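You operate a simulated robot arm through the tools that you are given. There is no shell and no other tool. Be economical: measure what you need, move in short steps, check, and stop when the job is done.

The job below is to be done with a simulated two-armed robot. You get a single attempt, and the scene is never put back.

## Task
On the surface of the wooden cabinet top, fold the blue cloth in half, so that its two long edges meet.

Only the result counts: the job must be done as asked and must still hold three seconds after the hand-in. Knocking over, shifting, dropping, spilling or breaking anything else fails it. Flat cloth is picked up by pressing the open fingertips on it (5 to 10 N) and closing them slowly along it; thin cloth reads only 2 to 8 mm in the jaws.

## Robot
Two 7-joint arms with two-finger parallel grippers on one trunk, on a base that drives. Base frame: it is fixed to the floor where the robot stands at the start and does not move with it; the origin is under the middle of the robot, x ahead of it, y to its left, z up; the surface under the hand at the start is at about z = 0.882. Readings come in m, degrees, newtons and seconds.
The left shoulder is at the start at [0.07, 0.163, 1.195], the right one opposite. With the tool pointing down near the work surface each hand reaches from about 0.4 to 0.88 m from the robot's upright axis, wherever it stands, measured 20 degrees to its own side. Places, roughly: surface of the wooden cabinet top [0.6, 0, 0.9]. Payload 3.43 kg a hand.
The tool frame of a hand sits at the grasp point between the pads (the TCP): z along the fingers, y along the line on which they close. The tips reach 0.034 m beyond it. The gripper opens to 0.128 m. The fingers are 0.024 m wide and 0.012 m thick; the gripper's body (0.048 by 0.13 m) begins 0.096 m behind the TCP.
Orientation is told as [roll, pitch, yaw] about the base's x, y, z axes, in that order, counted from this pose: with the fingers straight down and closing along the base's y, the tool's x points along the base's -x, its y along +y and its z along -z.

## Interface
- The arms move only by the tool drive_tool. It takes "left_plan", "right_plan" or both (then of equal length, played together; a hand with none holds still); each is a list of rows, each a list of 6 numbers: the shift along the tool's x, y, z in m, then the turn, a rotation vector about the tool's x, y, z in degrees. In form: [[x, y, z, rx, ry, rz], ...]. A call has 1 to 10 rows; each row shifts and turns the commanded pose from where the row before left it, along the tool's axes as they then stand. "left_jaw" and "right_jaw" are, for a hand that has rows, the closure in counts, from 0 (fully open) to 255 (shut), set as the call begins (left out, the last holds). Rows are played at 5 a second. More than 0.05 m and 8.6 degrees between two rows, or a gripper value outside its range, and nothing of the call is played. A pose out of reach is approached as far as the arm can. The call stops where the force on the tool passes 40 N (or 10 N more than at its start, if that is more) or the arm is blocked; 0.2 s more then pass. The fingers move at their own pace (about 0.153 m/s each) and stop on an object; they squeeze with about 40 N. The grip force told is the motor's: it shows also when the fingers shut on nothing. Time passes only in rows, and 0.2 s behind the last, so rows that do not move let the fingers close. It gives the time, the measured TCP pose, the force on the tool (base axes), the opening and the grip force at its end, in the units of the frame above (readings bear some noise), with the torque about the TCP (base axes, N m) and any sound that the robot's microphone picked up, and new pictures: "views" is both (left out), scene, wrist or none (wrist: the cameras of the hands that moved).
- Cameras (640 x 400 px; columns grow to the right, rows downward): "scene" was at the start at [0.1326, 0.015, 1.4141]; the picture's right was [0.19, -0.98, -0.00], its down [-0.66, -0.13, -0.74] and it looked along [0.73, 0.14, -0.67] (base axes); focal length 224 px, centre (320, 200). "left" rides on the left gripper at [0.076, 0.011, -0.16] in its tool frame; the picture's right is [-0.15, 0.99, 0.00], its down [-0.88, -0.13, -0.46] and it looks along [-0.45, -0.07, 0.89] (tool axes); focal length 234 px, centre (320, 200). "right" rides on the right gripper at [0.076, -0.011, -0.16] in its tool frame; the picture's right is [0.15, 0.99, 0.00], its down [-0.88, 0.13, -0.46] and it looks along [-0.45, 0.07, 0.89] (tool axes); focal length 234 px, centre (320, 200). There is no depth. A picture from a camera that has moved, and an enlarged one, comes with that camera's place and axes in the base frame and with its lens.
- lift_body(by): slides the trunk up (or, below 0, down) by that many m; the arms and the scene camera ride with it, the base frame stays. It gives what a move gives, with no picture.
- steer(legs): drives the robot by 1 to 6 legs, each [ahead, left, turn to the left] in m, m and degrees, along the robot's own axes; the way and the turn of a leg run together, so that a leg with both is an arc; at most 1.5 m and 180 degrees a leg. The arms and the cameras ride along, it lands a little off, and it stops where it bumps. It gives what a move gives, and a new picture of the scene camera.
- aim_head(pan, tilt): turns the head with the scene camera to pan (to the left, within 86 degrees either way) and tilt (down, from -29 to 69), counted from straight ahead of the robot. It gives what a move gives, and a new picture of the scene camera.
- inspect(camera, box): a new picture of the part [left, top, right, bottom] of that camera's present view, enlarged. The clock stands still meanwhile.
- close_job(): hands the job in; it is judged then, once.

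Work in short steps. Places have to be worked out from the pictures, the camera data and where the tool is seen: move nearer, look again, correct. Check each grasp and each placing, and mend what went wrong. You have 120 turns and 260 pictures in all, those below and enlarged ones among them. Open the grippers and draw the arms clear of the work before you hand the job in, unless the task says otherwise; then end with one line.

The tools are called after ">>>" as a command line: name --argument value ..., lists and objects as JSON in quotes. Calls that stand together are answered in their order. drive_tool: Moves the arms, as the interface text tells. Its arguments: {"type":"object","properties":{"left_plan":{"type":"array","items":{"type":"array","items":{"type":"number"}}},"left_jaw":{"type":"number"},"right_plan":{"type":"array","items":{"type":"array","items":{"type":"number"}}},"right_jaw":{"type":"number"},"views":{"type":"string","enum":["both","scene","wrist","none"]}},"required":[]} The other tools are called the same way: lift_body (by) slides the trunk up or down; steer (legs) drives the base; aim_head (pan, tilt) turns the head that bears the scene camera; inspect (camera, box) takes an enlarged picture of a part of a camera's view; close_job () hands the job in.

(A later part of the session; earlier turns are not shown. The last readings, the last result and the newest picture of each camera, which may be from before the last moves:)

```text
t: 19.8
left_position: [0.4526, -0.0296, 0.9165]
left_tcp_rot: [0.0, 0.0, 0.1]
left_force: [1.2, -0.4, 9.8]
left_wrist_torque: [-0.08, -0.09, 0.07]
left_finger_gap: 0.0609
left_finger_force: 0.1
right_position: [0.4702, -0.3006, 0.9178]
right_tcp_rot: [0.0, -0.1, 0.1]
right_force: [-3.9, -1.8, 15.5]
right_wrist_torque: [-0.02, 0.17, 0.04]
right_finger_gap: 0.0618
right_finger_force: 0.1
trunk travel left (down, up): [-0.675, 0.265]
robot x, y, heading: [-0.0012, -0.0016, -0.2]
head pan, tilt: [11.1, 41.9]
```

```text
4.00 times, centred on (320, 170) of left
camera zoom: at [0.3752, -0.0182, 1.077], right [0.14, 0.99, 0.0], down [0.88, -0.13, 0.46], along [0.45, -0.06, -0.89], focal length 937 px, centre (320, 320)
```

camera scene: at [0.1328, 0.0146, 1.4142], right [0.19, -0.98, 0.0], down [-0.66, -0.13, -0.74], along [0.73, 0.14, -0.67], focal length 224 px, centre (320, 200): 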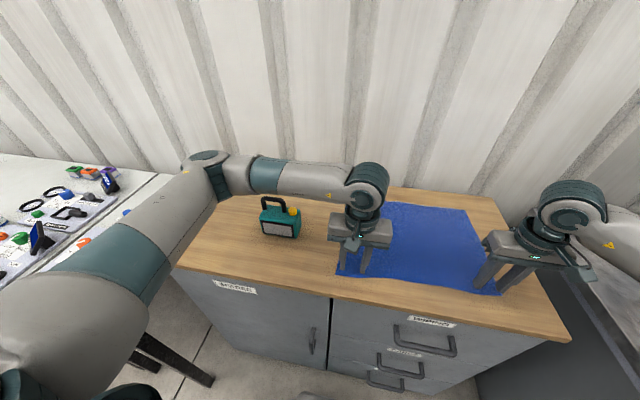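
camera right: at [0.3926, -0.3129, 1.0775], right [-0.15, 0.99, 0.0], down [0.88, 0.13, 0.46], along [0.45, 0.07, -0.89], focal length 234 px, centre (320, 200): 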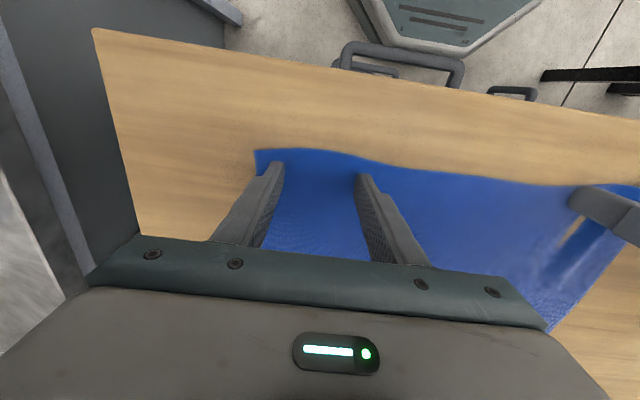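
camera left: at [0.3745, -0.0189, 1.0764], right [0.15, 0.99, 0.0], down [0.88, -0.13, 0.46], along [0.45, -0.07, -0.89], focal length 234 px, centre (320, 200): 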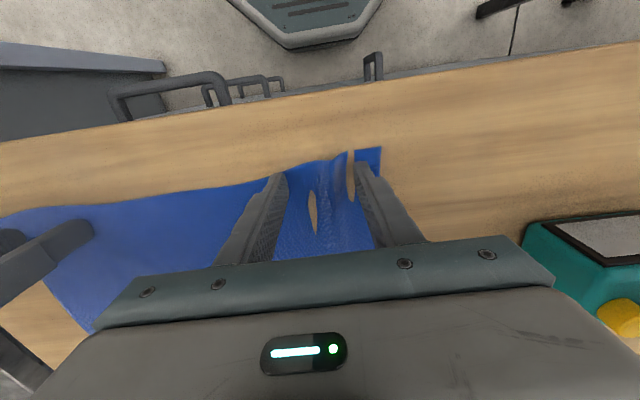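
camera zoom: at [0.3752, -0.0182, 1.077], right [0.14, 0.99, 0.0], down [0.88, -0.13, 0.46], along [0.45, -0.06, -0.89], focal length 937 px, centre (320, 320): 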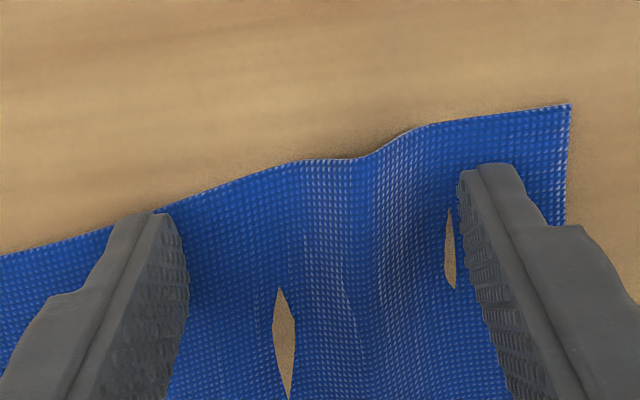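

A proper ridge now stands on the left. Ease the right slightly and close both in steps.

>>> drive_tool --left_plan '[[0, 0, 0, 0, 0, 0]]' --right_plan '[[0, 0, -0.0003, 0, 0, 0]]' --left_jaw 142 --right_jaw 142 --views "none"

>>> drive_tool --left_plan '[[0, 0, 0, 0, 0, 0]]' --right_plan '[[0, 0, -0.0002, 0, 0, 0]]' --left_jaw 152 --right_jaw 152 --views "wrist"

```text
t: 20.2
left_position: [0.4527, -0.0287, 0.9178]
left_tcp_rot: [0.0, -0.1, 0.1]
left_force: [-0.9, 0.6, 3.9]
left_wrist_torque: [0.01, 0.0, 0.01]
left_finger_gap: 0.0564
left_finger_force: 0.1
right_position: [0.4701, -0.3006, 0.9179]
right_tcp_rot: [0.0, -0.1, 0.0]
right_force: [0.4, -0.5, 14.4]
right_wrist_torque: [-0.04, 0.03, -0.01]
right_finger_gap: 0.055
right_finger_force: 0.0
trunk travel left (down, up): [-0.675, 0.265]
robot x, y, heading: [-0.0018, 0.0033, 0.0]
head pan, tilt: [11.1, 41.9]
```

```text
t: 20.6
left_position: [0.4517, -0.029, 0.9187]
left_tcp_rot: [0.0, 0.1, 0.1]
left_force: [-0.8, 0.2, -0.1]
left_wrist_torque: [0.01, 0.03, 0.03]
left_finger_gap: 0.0516
left_finger_force: 0.0
right_position: [0.4698, -0.3003, 0.9177]
right_tcp_rot: [-0.1, 0.0, 0.0]
right_force: [2.1, 0.3, 17.7]
right_wrist_torque: [-0.01, -0.06, 0.01]
right_finger_gap: 0.0495
right_finger_force: 0.0
trunk travel left (down, up): [-0.675, 0.265]
robot x, y, heading: [0.0012, -0.0026, -0.0]
head pan, tilt: [11.1, 41.9]
camera right: at [0.3934, -0.3113, 1.0766], right [-0.15, 0.99, 0.0], down [0.88, 0.13, 0.46], along [0.45, 0.07, -0.89], focal length 234 px, centre (320, 200)
camera left: at [0.3764, -0.0181, 1.0774], right [0.14, 0.99, 0.0], down [0.88, -0.13, 0.46], along [0.45, -0.07, -0.89], focal length 234 px, centre (320, 200)
```

right: 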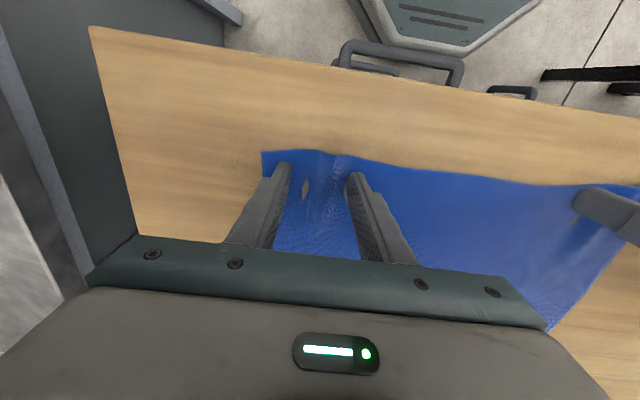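
left: 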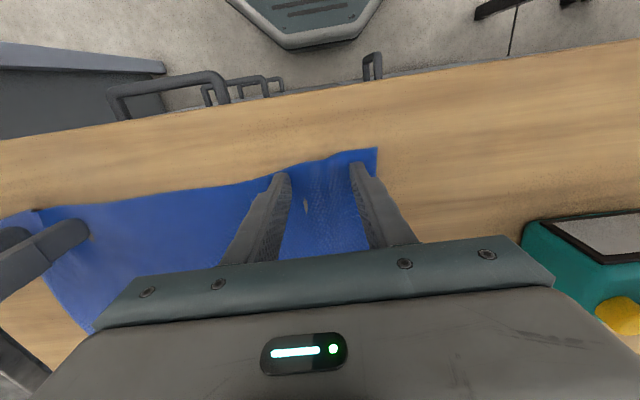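

Right gathers well at 15 N; the left lost pressure. Press the left back, then continue closing.

>>> drive_tool --left_plan '[[0, 0, 0.0008, 0, 0, 0], [0, 0, 0.0006, 0, 0, 0], [0, 0, 0, 0, 0, 0]]' --right_plan '[[0, 0, -0.0003, 0, 0, 0], [0, 0, 0, 0, 0, 0], [0, 0, 0, 0, 0, 0]]' --views "none"

>>> drive_tool --left_plan '[[0, 0, 0, 0, 0, 0]]' --right_plan '[[0, 0, 0, 0, 0, 0]]' --left_jaw 160 --right_jaw 160 --views "none"

```text
t: 21.4
left_position: [0.4523, -0.0277, 0.9179]
left_tcp_rot: [-0.2, -0.1, 0.1]
left_force: [0.8, -0.8, 1.9]
left_wrist_torque: [0.0, -0.04, 0.03]
left_finger_gap: 0.0518
left_finger_force: 0.1
right_position: [0.469, -0.3012, 0.9176]
right_tcp_rot: [-0.1, -0.1, 0.0]
right_force: [5.3, 1.1, 22.2]
right_wrist_torque: [0.12, -0.1, -0.04]
right_finger_gap: 0.0502
right_finger_force: 0.1
trunk travel left (down, up): [-0.675, 0.265]
robot x, y, heading: [0.0027, 0.0011, -0.1]
head pan, tilt: [11.1, 41.9]
```

```text
t: 21.8
left_position: [0.4524, -0.0277, 0.9169]
left_tcp_rot: [-0.1, -0.1, 0.0]
left_force: [0.1, 0.9, 1.6]
left_wrist_torque: [0.01, -0.03, 0.05]
left_finger_gap: 0.0477
left_finger_force: 0.2
right_position: [0.4687, -0.2999, 0.9174]
right_tcp_rot: [0.0, -0.1, 0.0]
right_force: [1.4, -0.4, 24.9]
right_wrist_torque: [0.12, 0.01, -0.03]
right_finger_gap: 0.0449
right_finger_force: 0.0
trunk travel left (down, up): [-0.675, 0.265]
robot x, y, heading: [-0.0001, 0.0008, -0.2]
head pan, tilt: [11.1, 41.9]
```

Trim: left +1 mm, right −0.9 mm, and read.

>>> drive_tool --left_plan '[[0, 0, 0.001, 0, 0, 0], [0, 0, 0, 0, 0, 0], [0, 0, 0, 0, 0, 0]]' --right_plan '[[0, 0, -0.0009, 0, 0, 0], [0, 0, 0, 0, 0, 0], [0, 0, 0, 0, 0, 0]]' --views "none"

```text
t: 22.6
left_position: [0.4521, -0.0288, 0.9179]
left_tcp_rot: [-0.1, -0.2, 0.1]
left_force: [3.2, 2.2, 16.0]
left_wrist_torque: [0.19, -0.06, -0.05]
left_finger_gap: 0.0479
left_finger_force: 0.3
right_position: [0.4686, -0.3011, 0.9176]
right_tcp_rot: [-0.1, 0.0, 0.1]
right_force: [0.2, 1.7, 13.4]
right_wrist_torque: [0.01, 0.05, 0.0]
right_finger_gap: 0.0459
right_finger_force: 0.1
trunk travel left (down, up): [-0.675, 0.265]
robot x, y, heading: [-0.0027, -0.0016, 0.1]
head pan, tilt: [11.1, 41.9]
```

Both near 15 N; close two steps.

>>> drive_tool --left_plan '[[0, 0, -0.0002, 0, 0, 0]]' --right_plan '[[0, 0, 0, 0, 0, 0]]' --left_jaw 170 --right_jaw 170 --views "none"

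>>> drive_tool --left_plan '[[0, 0, -0.0001, 0, 0, 0]]' --right_plan '[[0, 0, 0, 0, 0, 0]]' --left_jaw 180 --right_jaw 180 --views "wrist"

```text
t: 23.0
left_position: [0.4528, -0.0286, 0.9179]
left_tcp_rot: [-0.1, -0.1, 0.0]
left_force: [-0.4, -1.3, 13.7]
left_wrist_torque: [0.05, 0.0, 0.0]
left_finger_gap: 0.0409
left_finger_force: 0.1
right_position: [0.4686, -0.3018, 0.9175]
right_tcp_rot: [0.1, -0.2, 0.0]
right_force: [-0.3, 0.4, 11.9]
right_wrist_torque: [0.0, 0.05, 0.0]
right_finger_gap: 0.0414
right_finger_force: 0.0
trunk travel left (down, up): [-0.675, 0.265]
robot x, y, heading: [-0.0017, 0.0017, -0.2]
head pan, tilt: [11.1, 41.9]
```

```text
t: 23.4
left_position: [0.4529, -0.0288, 0.9179]
left_tcp_rot: [-0.1, -0.1, 0.1]
left_force: [-0.5, -0.1, 14.4]
left_wrist_torque: [0.07, 0.05, 0.01]
left_finger_gap: 0.036
left_finger_force: 0.1
right_position: [0.4676, -0.3025, 0.9181]
right_tcp_rot: [-0.1, -0.1, 0.1]
right_force: [-0.4, 0.7, 9.2]
right_wrist_torque: [-0.02, 0.06, -0.03]
right_finger_gap: 0.0364
right_finger_force: 0.1
trunk travel left (down, up): [-0.675, 0.265]
robot x, y, heading: [0.0008, 0.0054, 0.0]
head pan, tilt: [11.1, 41.9]
camera right: at [0.3927, -0.3129, 1.0768], right [-0.15, 0.99, 0.0], down [0.88, 0.13, 0.46], along [0.45, 0.07, -0.89], focal length 234 px, centre (320, 200)
camera left: at [0.3754, -0.0183, 1.0767], right [0.14, 0.99, 0.0], down [0.88, -0.13, 0.46], along [0.45, -0.07, -0.89], focal length 234 px, centre (320, 200)
```

right: 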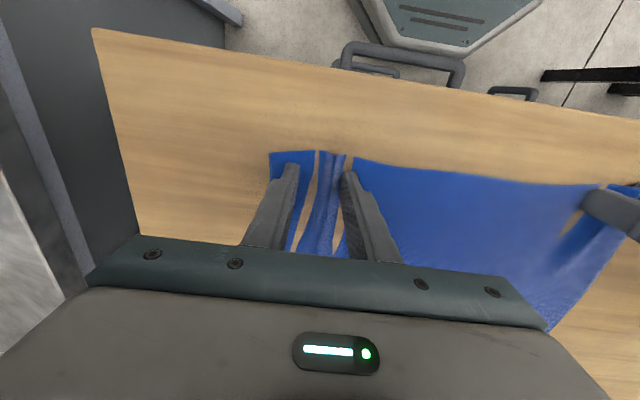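
left: 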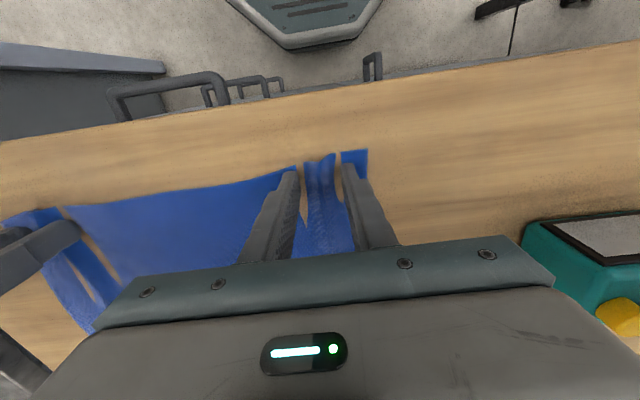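

Excellent, ridges are forming in both hands. Continue closing in steps.

>>> drive_tool --left_plan '[[0, 0, -0.0002, 0, 0, 0]]' --right_plan '[[0, 0, 0.0002, 0, 0, 0]]' --left_jaw 190 --right_jaw 190 --views "none"

>>> drive_tool --left_plan '[[0, 0, 0, 0, 0, 0]]' --right_plan '[[0, 0, 0.0002, 0, 0, 0]]' --left_jaw 200 --right_jaw 200 --views "none"

>>> inspect --camera "left" --box '[240, 120, 400, 220]'

>>> inspect --camera "right" --box '[240, 120, 400, 220]'

```text
t: 23.8
left_position: [0.4533, -0.0298, 0.9175]
left_tcp_rot: [0.0, -0.1, 0.1]
left_force: [-0.8, 0.3, 13.0]
left_wrist_torque: [0.05, 0.09, 0.01]
left_finger_gap: 0.031
left_finger_force: 0.2
right_position: [0.4684, -0.3022, 0.9177]
right_tcp_rot: [0.0, -0.1, 0.0]
right_force: [0.3, 0.1, 5.6]
right_wrist_torque: [-0.02, -0.03, 0.0]
right_finger_gap: 0.0316
right_finger_force: 0.1
trunk travel left (down, up): [-0.675, 0.265]
robot x, y, heading: [0.0014, 0.0004, -0.0]
head pan, tilt: [11.1, 41.9]
```

```text
t: 24.2
left_position: [0.4526, -0.03, 0.917]
left_tcp_rot: [0.1, -0.1, 0.2]
left_force: [-0.5, -1.5, 8.1]
left_wrist_torque: [0.04, 0.01, 0.01]
left_finger_gap: 0.0265
left_finger_force: 0.0
right_position: [0.4685, -0.2998, 0.9173]
right_tcp_rot: [-0.1, -0.1, 0.0]
right_force: [-1.6, 0.6, 10.1]
right_wrist_torque: [0.02, 0.12, 0.0]
right_finger_gap: 0.0267
right_finger_force: 0.1
trunk travel left (down, up): [-0.675, 0.265]
robot x, y, heading: [-0.0017, 0.0033, -0.0]
head pan, tilt: [11.1, 41.9]
```

```text
4.00 times, centred on (320, 170) of left
camera zoom: at [0.376, -0.019, 1.0768], right [0.14, 0.99, 0.0], down [0.88, -0.13, 0.46], along [0.45, -0.07, -0.89], focal length 937 px, centre (320, 320)
```

zoom: 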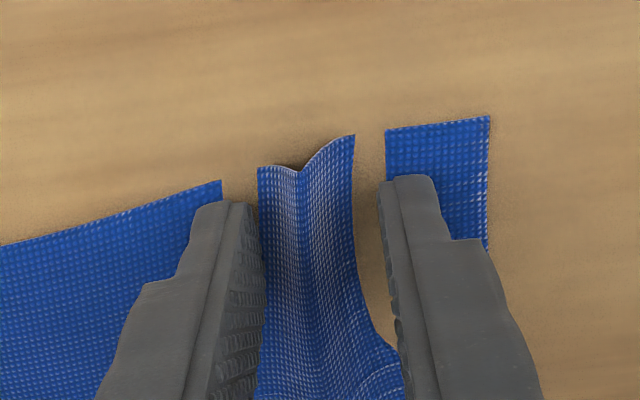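

```text
4.00 times, centred on (320, 170) of right
camera zoom: at [0.3928, -0.3132, 1.0769], right [-0.15, 0.99, 0.0], down [0.88, 0.13, 0.46], along [0.45, 0.07, -0.89], focal length 937 px, centre (320, 320)
```

zoom: 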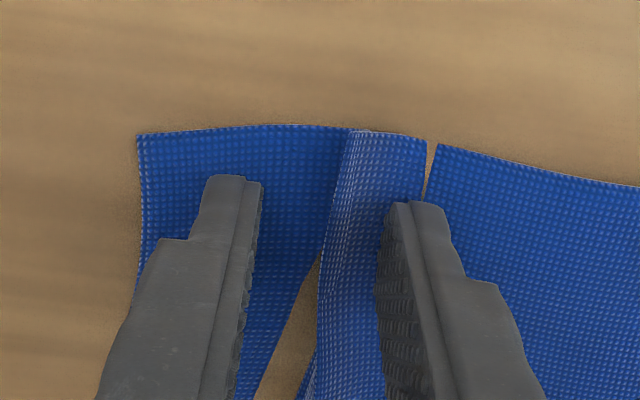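

Clear ridges stand between the pads. Keep closing.

>>> drive_tool --left_plan '[[0, 0, 0.0002, 0, 0, 0]]' --right_plan '[[0, 0, 0, 0, 0, 0]]' --left_jaw 210 --right_jaw 210 --views "none"

>>> drive_tool --left_plan '[[0, 0, 0.0001, 0, 0, 0]]' --right_plan '[[0, 0, 0, 0, 0, 0]]' --left_jaw 220 --right_jaw 220 --views "none"

>>> inspect --camera "left" --box '[240, 120, 400, 220]'

>>> inspect --camera "right" --box '[240, 120, 400, 220]'

```text
t: 24.6
left_position: [0.4521, -0.0294, 0.9182]
left_tcp_rot: [0.0, -0.1, 0.1]
left_force: [0.5, -0.6, 7.3]
left_wrist_torque: [-0.03, -0.04, -0.02]
left_finger_gap: 0.0217
left_finger_force: 0.0
right_position: [0.469, -0.302, 0.9164]
right_tcp_rot: [0.1, -0.1, 0.0]
right_force: [-0.5, 2.4, 11.1]
right_wrist_torque: [0.1, 0.05, 0.03]
right_finger_gap: 0.0221
right_finger_force: 0.1
trunk travel left (down, up): [-0.675, 0.265]
robot x, y, heading: [0.002, 0.0015, -0.3]
head pan, tilt: [11.1, 41.9]
```

```text
t: 25.0
left_position: [0.4522, -0.0306, 0.9187]
left_tcp_rot: [-0.2, -0.1, 0.1]
left_force: [-0.1, -5.6, 8.2]
left_wrist_torque: [-0.18, -0.05, -0.05]
left_finger_gap: 0.0181
left_finger_force: 2.2
right_position: [0.4689, -0.301, 0.918]
right_tcp_rot: [0.0, -0.1, 0.0]
right_force: [-0.4, 7.0, 15.3]
right_wrist_torque: [0.3, 0.04, 0.03]
right_finger_gap: 0.015
right_finger_force: 5.9
trunk travel left (down, up): [-0.675, 0.265]
robot x, y, heading: [0.0023, 0.0012, -0.4]
head pan, tilt: [11.1, 41.9]
```

```text
4.00 times, centred on (320, 170) of left
camera zoom: at [0.3753, -0.019, 1.0769], right [0.15, 0.99, 0.0], down [0.88, -0.13, 0.46], along [0.45, -0.07, -0.89], focal length 937 px, centre (320, 320)
```

zoom: 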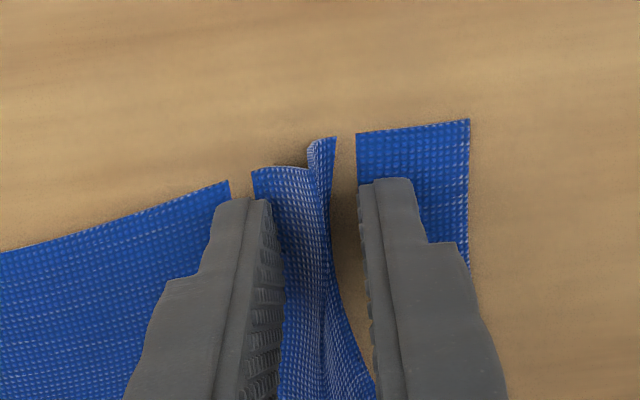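

```text
4.00 times, centred on (320, 170) of right
camera zoom: at [0.3929, -0.313, 1.0769], right [-0.15, 0.99, 0.0], down [0.88, 0.13, 0.46], along [0.45, 0.07, -0.89], focal length 937 px, centre (320, 320)
```

zoom: 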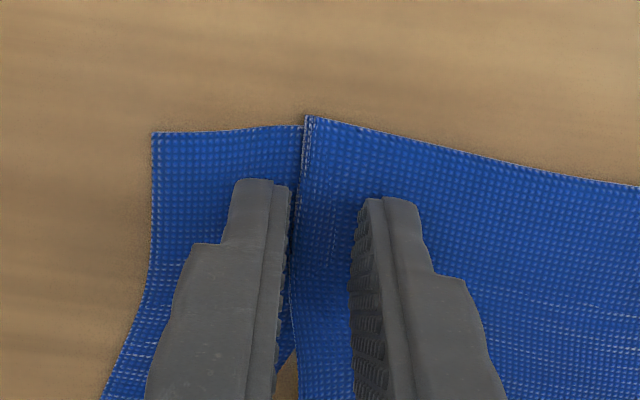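

Finger force is appearing — cloth is between the pads. Close fully in two more steps.

>>> drive_tool --left_plan '[[0, 0, 0, 0, 0, 0]]' --right_plan '[[0, 0, -0.0004, 0, 0, 0]]' --left_jaw 230 --right_jaw 230 --views "none"

>>> drive_tool --left_plan '[[0, 0, 0, 0, 0, 0]]' --right_plan '[[0, 0, 0, 0, 0, 0]]' --left_jaw 240 --right_jaw 240 --views "none"

>>> drive_tool --left_plan '[[0, 0, 0, 0, 0, 0], [0, 0, 0, 0, 0, 0]]' --right_plan '[[0, 0, 0, 0, 0, 0], [0, 0, 0, 0, 0, 0]]' --left_jaw 255 --right_jaw 255 --views "wrist"

```text
t: 25.4
left_position: [0.4526, -0.0294, 0.9178]
left_tcp_rot: [-0.1, -0.1, 0.2]
left_force: [-0.5, -2.6, 6.6]
left_wrist_torque: [-0.12, -0.03, -0.04]
left_finger_gap: 0.014
left_finger_force: 2.0
right_position: [0.4698, -0.3017, 0.9184]
right_tcp_rot: [-0.1, -0.1, -0.1]
right_force: [-0.1, 3.6, 15.7]
right_wrist_torque: [0.43, 0.07, 0.01]
right_finger_gap: 0.0145
right_finger_force: 2.2
trunk travel left (down, up): [-0.675, 0.265]
robot x, y, heading: [-0.002, 0.004, -0.2]
head pan, tilt: [11.1, 41.9]
```

```text
t: 25.8
left_position: [0.4516, -0.03, 0.919]
left_tcp_rot: [-0.1, 0.0, 0.0]
left_force: [-1.0, -1.6, 4.6]
left_wrist_torque: [-0.07, 0.01, -0.02]
left_finger_gap: 0.0079
left_finger_force: 0.1
right_position: [0.4681, -0.302, 0.9183]
right_tcp_rot: [-0.1, -0.1, -0.1]
right_force: [0.2, -1.4, 18.9]
right_wrist_torque: [0.11, 0.18, 0.01]
right_finger_gap: 0.007
right_finger_force: 0.1
trunk travel left (down, up): [-0.675, 0.265]
robot x, y, heading: [-0.0008, -0.0038, 0.0]
head pan, tilt: [11.1, 41.9]
```

```text
t: 26.4
left_position: [0.452, -0.0302, 0.9174]
left_tcp_rot: [0.0, 0.0, 0.1]
left_force: [0.3, -9.6, 3.3]
left_wrist_torque: [-0.29, -0.04, -0.04]
left_finger_gap: 0.0023
left_finger_force: 36.9
right_position: [0.4699, -0.3001, 0.9198]
right_tcp_rot: [0.0, -0.1, 0.1]
right_force: [-0.6, 12.8, 21.8]
right_wrist_torque: [0.46, 0.16, -0.06]
right_finger_gap: 0.0
right_finger_force: 33.4
trunk travel left (down, up): [-0.675, 0.265]
robot x, y, heading: [0.0021, -0.0014, 0.1]
head pan, tilt: [11.1, 41.9]
camera right: at [0.3924, -0.3119, 1.0776], right [-0.15, 0.99, 0.0], down [0.88, 0.13, 0.46], along [0.45, 0.07, -0.89], focal length 234 px, centre (320, 200)
camera left: at [0.3751, -0.0179, 1.077], right [0.14, 0.99, 0.0], down [0.88, -0.13, 0.46], along [0.45, -0.07, -0.89], focal length 234 px, centre (320, 200)
```

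right: 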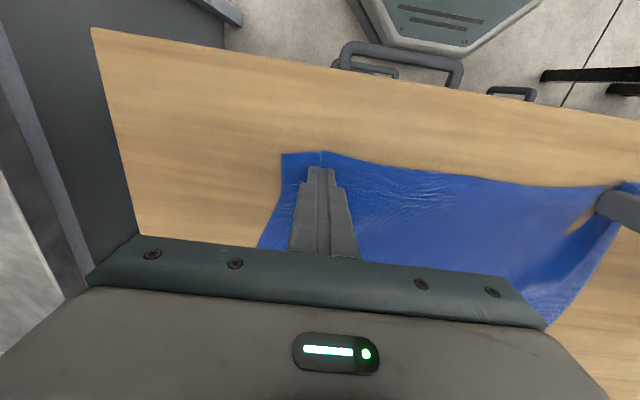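
left: 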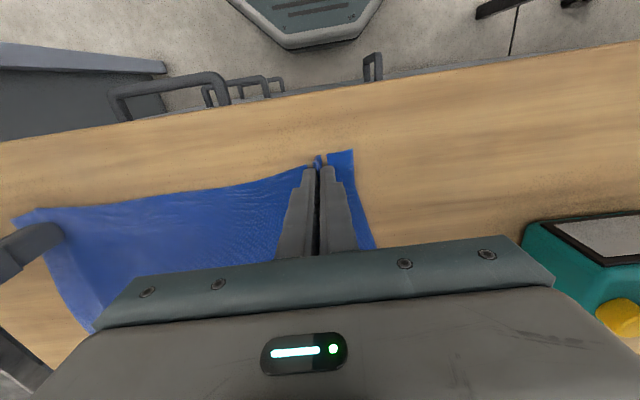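

Left grips (2.3 mm, 37 N); the right shut on nothing. I'll raise the left slightly to verify its hold while the right lifts and reopens to 55 mm.

>>> drive_tool --left_plan '[[0, 0, -0.005, 0, 0, 0], [0, 0, -0.005, 0, 0, 0], [0, 0, 0, 0, 0, 0], [0, 0, 0, 0, 0, 0], [0, 0, 0, 0, 0, 0]]' --right_plan '[[0, 0, -0.006, 0, 0, 0], [0, 0, 0, 0, 0, 0], [0, 0, 0, 0, 0, 0], [0, 0, 0, 0, 0, 0], [0, 0, 0, 0, 0, 0]]' --right_jaw 145 --views "wrist"

```text
t: 27.6
left_position: [0.4529, -0.0294, 0.9269]
left_tcp_rot: [0.0, -0.1, 0.2]
left_force: [-0.3, -0.4, -0.2]
left_wrist_torque: [0.0, -0.01, 0.03]
left_finger_gap: 0.0024
left_finger_force: 37.6
right_position: [0.4698, -0.3028, 0.9224]
right_tcp_rot: [-0.1, 0.0, -0.1]
right_force: [0.0, -0.1, -0.1]
right_wrist_torque: [0.03, -0.02, 0.02]
right_finger_gap: 0.0551
right_finger_force: 0.0
trunk travel left (down, up): [-0.675, 0.265]
robot x, y, heading: [0.0012, 0.0011, -0.2]
head pan, tilt: [11.1, 41.9]
camera right: at [0.3943, -0.3138, 1.082], right [-0.15, 0.99, 0.0], down [0.88, 0.13, 0.46], along [0.45, 0.07, -0.89], focal length 234 px, centre (320, 200)
camera left: at [0.3767, -0.0186, 1.0854], right [0.14, 0.99, 0.0], down [0.88, -0.13, 0.46], along [0.45, -0.07, -0.89], focal length 234 px, centre (320, 200)
```

right: 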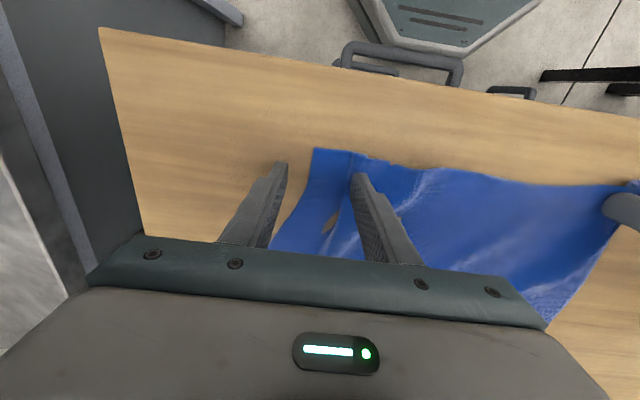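
left: 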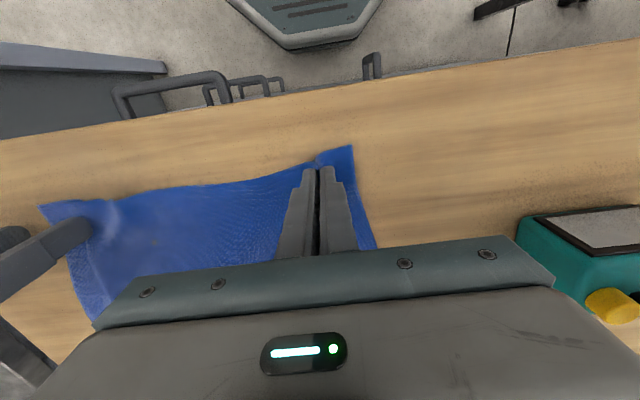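

Left holds. The right corner has moved inward to about y = −0.31 with a wrinkle by the finger; raise the right hand to see clearly.

>>> drive_tool --right_plan '[[0, 0, -0.04, 0, 0, 0], [0, 0, -0.04, 0, 0, 0], [0, 0, 0, 0, 0, 0]]' --right_jaw 145 --views "both"

>>> inspect --camera "scene" --box '[320, 180, 540, 317]'

```text
t: 28.4
left_position: [0.4534, -0.0298, 0.9274]
left_tcp_rot: [0.0, 0.0, 0.1]
left_force: [-0.4, -0.2, -0.7]
left_wrist_torque: [0.02, 0.02, 0.0]
left_finger_gap: 0.0027
left_finger_force: 37.0
right_position: [0.4717, -0.3041, 1.0042]
right_tcp_rot: [0.0, -0.1, 0.0]
right_force: [0.5, 0.4, 0.3]
right_wrist_torque: [-0.04, -0.01, -0.01]
right_finger_gap: 0.0552
right_finger_force: 0.0
trunk travel left (down, up): [-0.675, 0.265]
robot x, y, heading: [0.0004, -0.0007, -0.1]
head pan, tilt: [11.1, 41.9]
camera scene: at [0.1328, 0.0146, 1.4141], right [0.19, -0.98, 0.0], down [-0.66, -0.13, -0.74], along [0.73, 0.14, -0.67], focal length 224 px, centre (320, 200)
camera right: at [0.396, -0.3154, 1.1631], right [-0.15, 0.99, 0.0], down [0.88, 0.13, 0.46], along [0.45, 0.07, -0.89], focal length 234 px, centre (320, 200)
```

scene: 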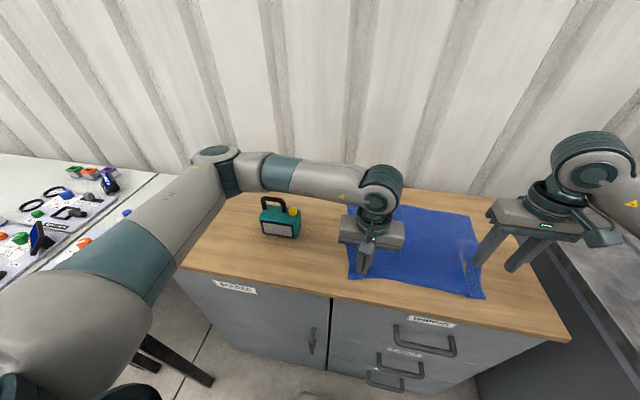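
right: 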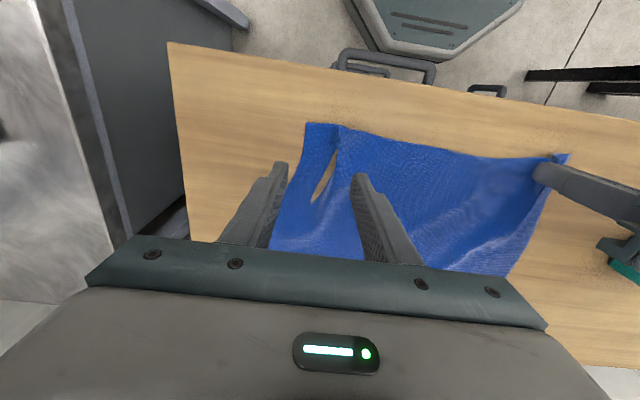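

```text
2.91 times, centred on (430, 248) of scene
camera zoom: at [0.1328, 0.0146, 1.4141], right [0.19, -0.98, 0.0], down [-0.66, -0.13, -0.74], along [0.73, 0.14, -0.67], focal length 653 px, centre (0, 59)
```

zoom: 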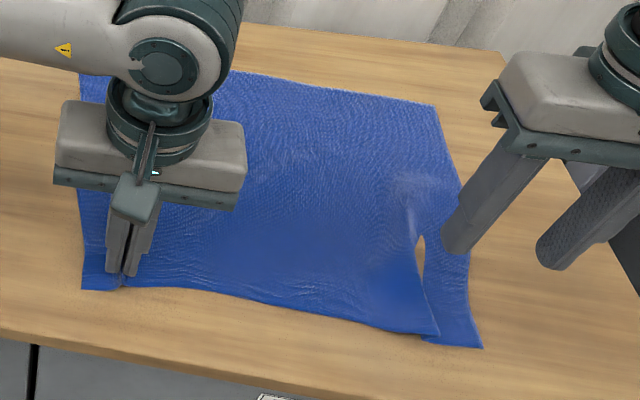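

The right corner now lies at [0.441, −0.324] with a flattened pleat at y ≈ −0.287. Centre the right hand over that pleat, x ≈ 0.453, and lower to just above contact.

>>> drive_tool --right_plan '[[0.018, 0.016, 0, 0, 0, 0], [0, 0, 0.04, 0, 0, 0], [0, 0, 0.03, 0, 0, 0], [0, 0, 0.012, 0, 0, 0], [0, 0, 0.003, 0, 0, 0], [0, 0, 0, 0, 0, 0]]' --right_jaw 145 --views "wrist"

```text
t: 29.8
left_position: [0.453, -0.0295, 0.9255]
left_tcp_rot: [0.0, 0.0, 0.1]
left_force: [-1.0, -0.2, 0.3]
left_wrist_torque: [-0.02, 0.03, -0.01]
left_finger_gap: 0.0025
left_finger_force: 37.6
right_position: [0.4526, -0.2848, 0.9174]
right_tcp_rot: [0.0, 0.0, -0.1]
right_force: [1.1, -0.1, 2.8]
right_wrist_torque: [0.04, -0.03, -0.01]
right_finger_gap: 0.0551
right_finger_force: 0.1
trunk travel left (down, up): [-0.675, 0.265]
robot x, y, heading: [-0.0002, -0.0001, -0.2]
head pan, tilt: [11.1, 41.9]
camera right: at [0.3768, -0.2967, 1.0771], right [-0.15, 0.99, 0.0], down [0.88, 0.13, 0.46], along [0.45, 0.07, -0.89], focal length 234 px, centre (320, 200)
```

right: 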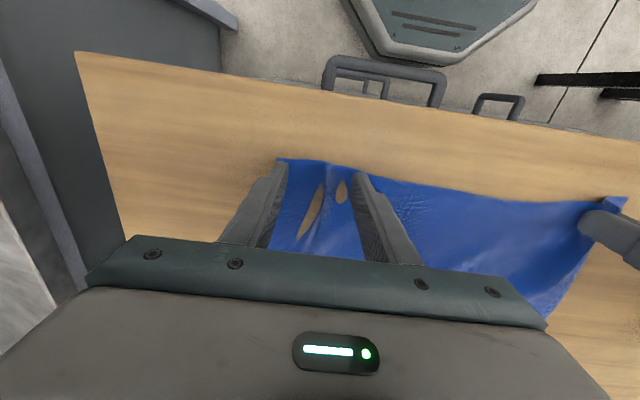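

The pleat is centred. Shift 4 mm inward, press to about 10 N, begin closing.

>>> drive_tool --right_plan '[[0, 0.005, -0.003, 0, 0, 0], [0, 0, 0.003, 0, 0, 0], [0, 0, 0.0007, 0, 0, 0], [0, 0, 0, 0, 0, 0]]' --right_jaw 145 --views "none"

>>> drive_tool --right_plan '[[0, 0, 0, 0, 0, 0]]' --right_jaw 155 --views "none"

>>> drive_tool --right_plan '[[0, 0, 0, 0, 0, 0]]' --right_jaw 165 --views "wrist"

```text
t: 30.8
left_position: [0.4522, -0.0289, 0.9271]
left_tcp_rot: [0.1, -0.1, 0.1]
left_force: [0.3, 0.6, -0.4]
left_wrist_torque: [0.03, 0.01, -0.02]
left_finger_gap: 0.0024
left_finger_force: 37.5
right_position: [0.4516, -0.2789, 0.918]
right_tcp_rot: [0.0, -0.1, 0.0]
right_force: [0.6, 1.7, 10.2]
right_wrist_torque: [0.01, -0.02, 0.01]
right_finger_gap: 0.055
right_finger_force: 0.1
trunk travel left (down, up): [-0.675, 0.265]
robot x, y, heading: [-0.0002, 0.0024, -0.0]
head pan, tilt: [11.1, 41.9]
```

```text
t: 31.2
left_position: [0.4522, -0.0289, 0.9277]
left_tcp_rot: [0.0, 0.0, 0.1]
left_force: [-0.4, -0.9, 0.2]
left_wrist_torque: [0.01, 0.0, 0.02]
left_finger_gap: 0.0027
left_finger_force: 37.2
right_position: [0.4531, -0.2796, 0.9174]
right_tcp_rot: [0.0, -0.1, 0.0]
right_force: [0.7, -0.7, 11.6]
right_wrist_torque: [-0.01, -0.04, 0.01]
right_finger_gap: 0.0489
right_finger_force: 0.0
trunk travel left (down, up): [-0.675, 0.265]
robot x, y, heading: [-0.001, 0.0008, 0.0]
head pan, tilt: [11.1, 41.9]
```

```text
t: 31.6
left_position: [0.4537, -0.0291, 0.927]
left_tcp_rot: [0.0, 0.1, 0.0]
left_force: [0.1, 0.9, -0.4]
left_wrist_torque: [0.04, 0.0, 0.01]
left_finger_gap: 0.0023
left_finger_force: 36.5
right_position: [0.4519, -0.2795, 0.9167]
right_tcp_rot: [0.1, -0.1, 0.0]
right_force: [1.2, 0.0, 13.6]
right_wrist_torque: [-0.01, -0.03, 0.01]
right_finger_gap: 0.0437
right_finger_force: 0.0
trunk travel left (down, up): [-0.675, 0.265]
robot x, y, heading: [0.0055, -0.0013, 0.1]
head pan, tilt: [11.1, 41.9]
camera right: at [0.3757, -0.2912, 1.0767], right [-0.15, 0.99, 0.0], down [0.88, 0.13, 0.46], along [0.45, 0.07, -0.89], focal length 234 px, centre (320, 200)
```

right: 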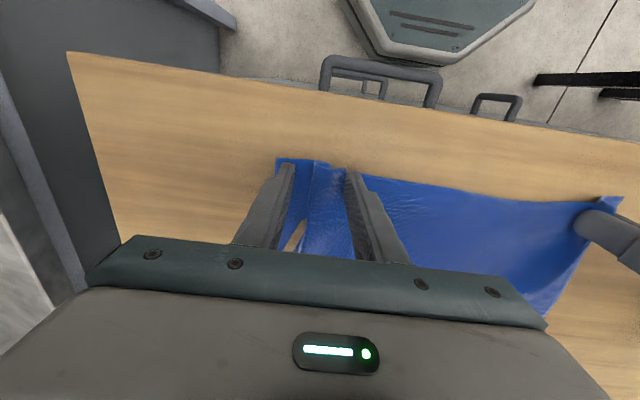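

Gathering well; close on.

>>> drive_tool --right_plan '[[0, 0, -0.0002, 0, 0, 0]]' --right_jaw 175 --views "none"

>>> drive_tool --right_plan '[[0, 0, -0.0001, 0, 0, 0]]' --right_jaw 185 --views "none"

>>> drive_tool --right_plan '[[0, 0, 0, 0, 0, 0]]' --right_jaw 195 --views "none"

>>> inspect --camera "right" --box '[240, 120, 400, 220]'

```text
t: 32.0
left_position: [0.4526, -0.0285, 0.926]
left_tcp_rot: [0.0, 0.0, 0.2]
left_force: [-0.4, -0.4, 0.2]
left_wrist_torque: [-0.02, 0.01, -0.02]
left_finger_gap: 0.0023
left_finger_force: 37.1
right_position: [0.4514, -0.2802, 0.9175]
right_tcp_rot: [0.0, -0.1, 0.0]
right_force: [0.8, 1.6, 11.1]
right_wrist_torque: [0.05, -0.08, -0.03]
right_finger_gap: 0.039
right_finger_force: 0.1
trunk travel left (down, up): [-0.675, 0.265]
robot x, y, heading: [-0.0015, 0.0009, 0.0]
head pan, tilt: [11.1, 41.9]
```

```text
t: 32.4
left_position: [0.4522, -0.0288, 0.9256]
left_tcp_rot: [0.0, 0.0, 0.1]
left_force: [0.1, -0.9, 1.0]
left_wrist_torque: [-0.02, 0.0, 0.01]
left_finger_gap: 0.0027
left_finger_force: 37.2
right_position: [0.4505, -0.2799, 0.9176]
right_tcp_rot: [0.0, -0.1, -0.1]
right_force: [0.1, 1.8, 7.7]
right_wrist_torque: [-0.02, -0.04, 0.01]
right_finger_gap: 0.0346
right_finger_force: 0.0
trunk travel left (down, up): [-0.675, 0.265]
robot x, y, heading: [0.0023, -0.0006, -0.1]
head pan, tilt: [11.1, 41.9]
```

```text
t: 32.8
left_position: [0.4529, -0.0288, 0.9263]
left_tcp_rot: [0.0, 0.0, 0.1]
left_force: [-0.8, -2.6, 0.2]
left_wrist_torque: [-0.1, 0.0, -0.05]
left_finger_gap: 0.0023
left_finger_force: 37.1
right_position: [0.4504, -0.2805, 0.9167]
right_tcp_rot: [0.0, -0.1, 0.0]
right_force: [-0.9, 3.6, 5.8]
right_wrist_torque: [0.1, -0.04, 0.02]
right_finger_gap: 0.031
right_finger_force: 0.4
trunk travel left (down, up): [-0.675, 0.265]
robot x, y, heading: [0.0015, 0.0014, 0.1]
head pan, tilt: [11.1, 41.9]
```

```text
4.00 times, centred on (320, 170) of right
camera zoom: at [0.3753, -0.292, 1.077], right [-0.15, 0.99, 0.0], down [0.88, 0.13, 0.46], along [0.45, 0.07, -0.89], focal length 937 px, centre (320, 320)
```

zoom: 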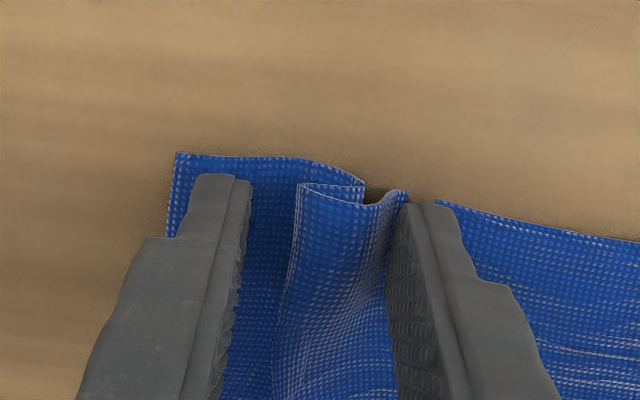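

The pleat is rising; the edge between the hands is becoming taut, so I move the left hand 15 mm toward the right while closing on.

>>> drive_tool --left_plan '[[0, -0.008, 0, 0, 0, 0], [0, -0.007, 0, 0, 0, 0]]' --right_plan '[[0, 0, 0.0003, 0, 0, 0], [0, 0, 0, 0, 0, 0]]' --right_jaw 203 --views "none"

>>> drive_tool --right_plan '[[0, 0, 0, 0, 0, 0]]' --right_jaw 211 --views "none"

>>> drive_tool --right_plan '[[0, 0, 0, 0, 0, 0]]' --right_jaw 219 --views "none"

>>> inspect --camera "right" --box '[240, 120, 400, 220]'

```text
t: 33.4
left_position: [0.4537, -0.045, 0.9263]
left_tcp_rot: [0.0, 0.0, 0.1]
left_force: [0.6, -0.3, 0.3]
left_wrist_torque: [0.0, 0.0, 0.03]
left_finger_gap: 0.0028
left_finger_force: 37.2
right_position: [0.4501, -0.28, 0.9174]
right_tcp_rot: [-0.1, 0.0, 0.0]
right_force: [0.5, -0.5, 8.0]
right_wrist_torque: [-0.02, -0.06, 0.03]
right_finger_gap: 0.0264
right_finger_force: 0.5
trunk travel left (down, up): [-0.675, 0.265]
robot x, y, heading: [0.0004, -0.001, -0.2]
head pan, tilt: [11.1, 41.9]
```

```text
t: 33.8
left_position: [0.4544, -0.0451, 0.9262]
left_tcp_rot: [0.0, 0.1, 0.0]
left_force: [-0.1, 0.6, -0.5]
left_wrist_torque: [0.01, -0.01, 0.02]
left_finger_gap: 0.0024
left_finger_force: 37.3
right_position: [0.4511, -0.2807, 0.9174]
right_tcp_rot: [0.0, 0.0, 0.0]
right_force: [0.4, -0.6, 8.3]
right_wrist_torque: [-0.01, -0.02, 0.0]
right_finger_gap: 0.0212
right_finger_force: 0.0
trunk travel left (down, up): [-0.675, 0.265]
robot x, y, heading: [-0.0007, 0.0, -0.1]
head pan, tilt: [11.1, 41.9]
```

```text
t: 34.2
left_position: [0.4543, -0.0456, 0.9267]
left_tcp_rot: [0.0, 0.0, 0.1]
left_force: [-1.3, 0.4, -0.5]
left_wrist_torque: [-0.01, -0.05, 0.02]
left_finger_gap: 0.0026
left_finger_force: 37.4
right_position: [0.4517, -0.2804, 0.9187]
right_tcp_rot: [0.0, -0.1, 0.0]
right_force: [0.2, 0.6, 8.7]
right_wrist_torque: [0.03, 0.0, 0.0]
right_finger_gap: 0.0173
right_finger_force: 0.0
trunk travel left (down, up): [-0.675, 0.265]
robot x, y, heading: [-0.0, -0.0021, -0.2]
head pan, tilt: [11.1, 41.9]
```

```text
4.00 times, centred on (320, 170) of right
camera zoom: at [0.3749, -0.2914, 1.0769], right [-0.15, 0.99, 0.0], down [0.88, 0.13, 0.46], along [0.45, 0.07, -0.89], focal length 937 px, centre (320, 320)
```

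zoom: 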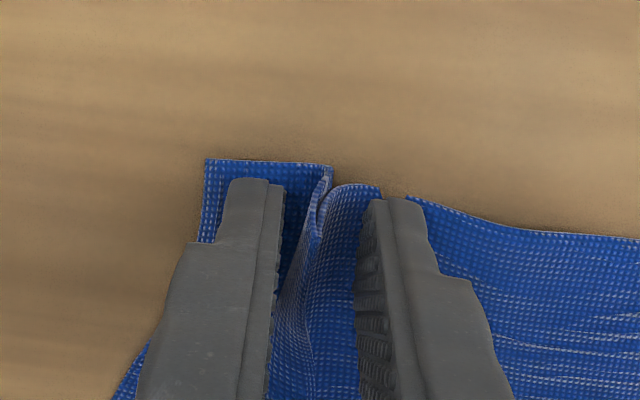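

Ridge well inside the pads. Finish the closing.

>>> drive_tool --right_plan '[[0, 0, 0, 0, 0, 0]]' --right_jaw 226 --views "none"

>>> drive_tool --right_plan '[[0, 0, 0, 0, 0, 0]]' --right_jaw 233 --views "none"

>>> drive_tool --right_plan '[[0, 0, 0, 0, 0, 0]]' --right_jaw 240 --views "none"

>>> drive_tool --right_plan '[[0, 0, 0, 0, 0, 0], [0, 0, 0, 0, 0, 0]]' --right_jaw 255 --views "wrist"

```text
t: 34.6
left_position: [0.4548, -0.0436, 0.9254]
left_tcp_rot: [0.1, 0.0, 0.1]
left_force: [0.2, -0.2, -0.1]
left_wrist_torque: [0.01, 0.01, -0.02]
left_finger_gap: 0.0023
left_finger_force: 37.6
right_position: [0.4505, -0.2804, 0.9174]
right_tcp_rot: [0.0, 0.0, 0.1]
right_force: [-0.3, 0.0, 9.9]
right_wrist_torque: [0.01, -0.08, 0.0]
right_finger_gap: 0.0136
right_finger_force: 0.1
trunk travel left (down, up): [-0.675, 0.265]
robot x, y, heading: [-0.0021, 0.0023, -0.0]
head pan, tilt: [11.1, 41.9]
```

```text
t: 35.0
left_position: [0.455, -0.0445, 0.9271]
left_tcp_rot: [0.0, 0.1, 0.1]
left_force: [-0.1, 0.0, -0.3]
left_wrist_torque: [-0.02, 0.0, 0.0]
left_finger_gap: 0.0024
left_finger_force: 36.9
right_position: [0.4507, -0.2803, 0.9164]
right_tcp_rot: [0.0, 0.0, 0.1]
right_force: [0.4, 0.3, 8.7]
right_wrist_torque: [-0.01, 0.01, 0.01]
right_finger_gap: 0.0099
right_finger_force: 0.1
trunk travel left (down, up): [-0.675, 0.265]
robot x, y, heading: [-0.004, -0.0032, 0.2]
head pan, tilt: [11.1, 41.9]
```

```text
t: 35.4
left_position: [0.4532, -0.0444, 0.9269]
left_tcp_rot: [0.0, -0.1, 0.1]
left_force: [-0.1, 0.1, -0.1]
left_wrist_torque: [-0.01, -0.02, 0.0]
left_finger_gap: 0.0023
left_finger_force: 37.3
right_position: [0.4511, -0.2802, 0.9181]
right_tcp_rot: [-0.1, 0.0, 0.0]
right_force: [0.5, 0.4, 9.3]
right_wrist_torque: [-0.03, -0.01, -0.02]
right_finger_gap: 0.0066
right_finger_force: 0.0
trunk travel left (down, up): [-0.675, 0.265]
robot x, y, heading: [0.0012, -0.0017, 0.0]
head pan, tilt: [11.1, 41.9]
```

```text
t: 36.0
left_position: [0.4544, -0.0438, 0.926]
left_tcp_rot: [0.1, -0.1, 0.1]
left_force: [-1.3, -1.4, -0.8]
left_wrist_torque: [-0.03, -0.04, -0.04]
left_finger_gap: 0.0025
left_finger_force: 37.0
right_position: [0.4512, -0.2804, 0.9185]
right_tcp_rot: [0.0, 0.1, 0.1]
right_force: [-0.3, 1.3, 8.9]
right_wrist_torque: [0.04, -0.09, 0.09]
right_finger_gap: 0.0023
right_finger_force: 37.7
trunk travel left (down, up): [-0.675, 0.265]
robot x, y, heading: [0.0008, -0.0011, -0.1]
head pan, tilt: [11.1, 41.9]
camera right: at [0.3749, -0.2914, 1.0769], right [-0.15, 0.99, 0.0], down [0.88, 0.13, 0.46], along [0.45, 0.07, -0.89], focal length 234 px, centre (320, 200)
```

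right: 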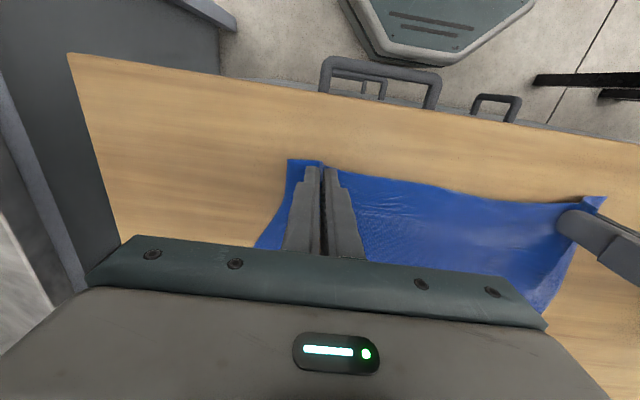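

Both hands hold cloth (2.3–2.5 mm, 37 N). Lift both a few cm and look.

>>> drive_tool --left_plan '[[-0.005, 0, -0.01, 0, 0, 0], [-0.01, 0, -0.015, 0, 0, 0], [-0.01, 0, -0.015, 0, 0, 0], [0, 0, 0, 0, 0, 0]]' --right_plan '[[-0.005, 0, -0.015, 0, 0, 0], [-0.01, 0, -0.018, 0, 0, 0], [-0.01, 0, -0.015, 0, 0, 0], [0, 0, 0, 0, 0, 0]]' --views "both"

>>> inspect --camera "scene" --box '[320, 180, 540, 317]'

```text
t: 37.0
left_position: [0.4787, -0.0461, 0.9673]
left_tcp_rot: [0.0, 0.0, 0.1]
left_force: [-0.2, -0.5, -0.2]
left_wrist_torque: [-0.01, 0.06, 0.01]
left_finger_gap: 0.0025
left_finger_force: 37.3
right_position: [0.4772, -0.2804, 0.9666]
right_tcp_rot: [0.0, -0.1, 0.0]
right_force: [0.2, 0.2, -0.2]
right_wrist_torque: [0.02, -0.01, 0.03]
right_finger_gap: 0.0024
right_finger_force: 37.6
trunk travel left (down, up): [-0.675, 0.265]
robot x, y, heading: [0.0009, -0.0021, -0.1]
head pan, tilt: [11.1, 41.9]
camera scene: at [0.1324, 0.015, 1.4141], right [0.19, -0.98, 0.0], down [-0.66, -0.13, -0.74], along [0.73, 0.14, -0.67], focal length 224 px, centre (320, 200)
camera right: at [0.4008, -0.2921, 1.1247], right [-0.15, 0.99, 0.0], down [0.88, 0.13, 0.46], along [0.45, 0.07, -0.89], focal length 234 px, centre (320, 200)
camera left: at [0.4014, -0.0356, 1.1259], right [0.15, 0.99, 0.0], down [0.88, -0.13, 0.46], along [0.45, -0.07, -0.89], focal length 234 px, centre (320, 200)
```

scene: 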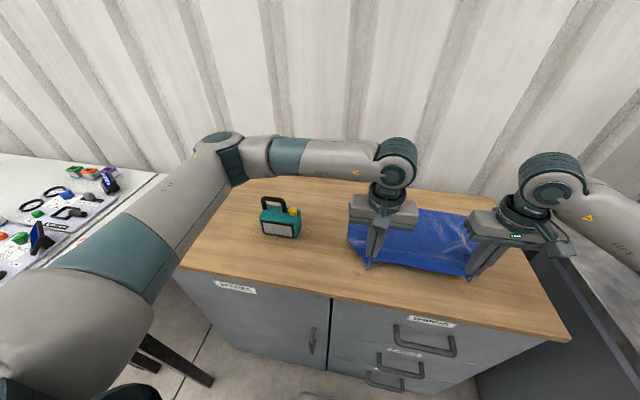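
right: 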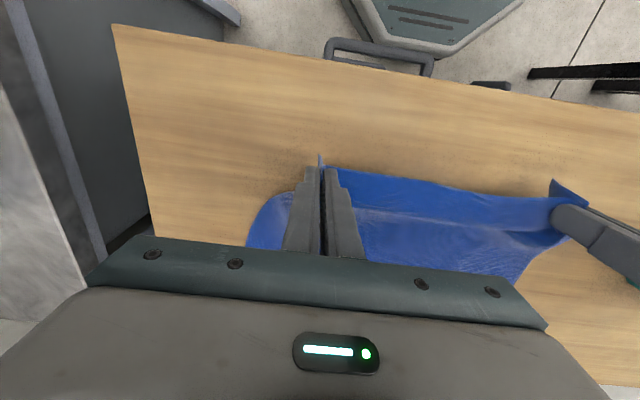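
left: 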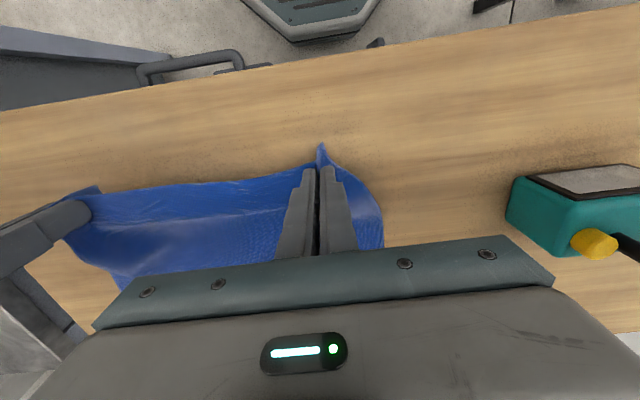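

```text
2.91 times, centred on (430, 248) of scene
camera zoom: at [0.1324, 0.015, 1.4141], right [0.19, -0.98, 0.0], down [-0.66, -0.13, -0.74], along [0.73, 0.14, -0.67], focal length 653 px, centre (0, 59)
```

zoom: 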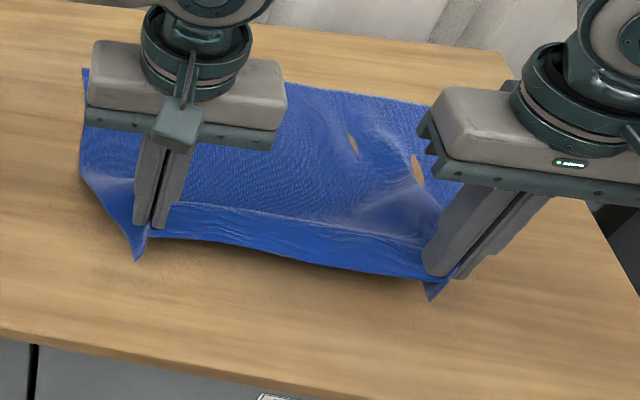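

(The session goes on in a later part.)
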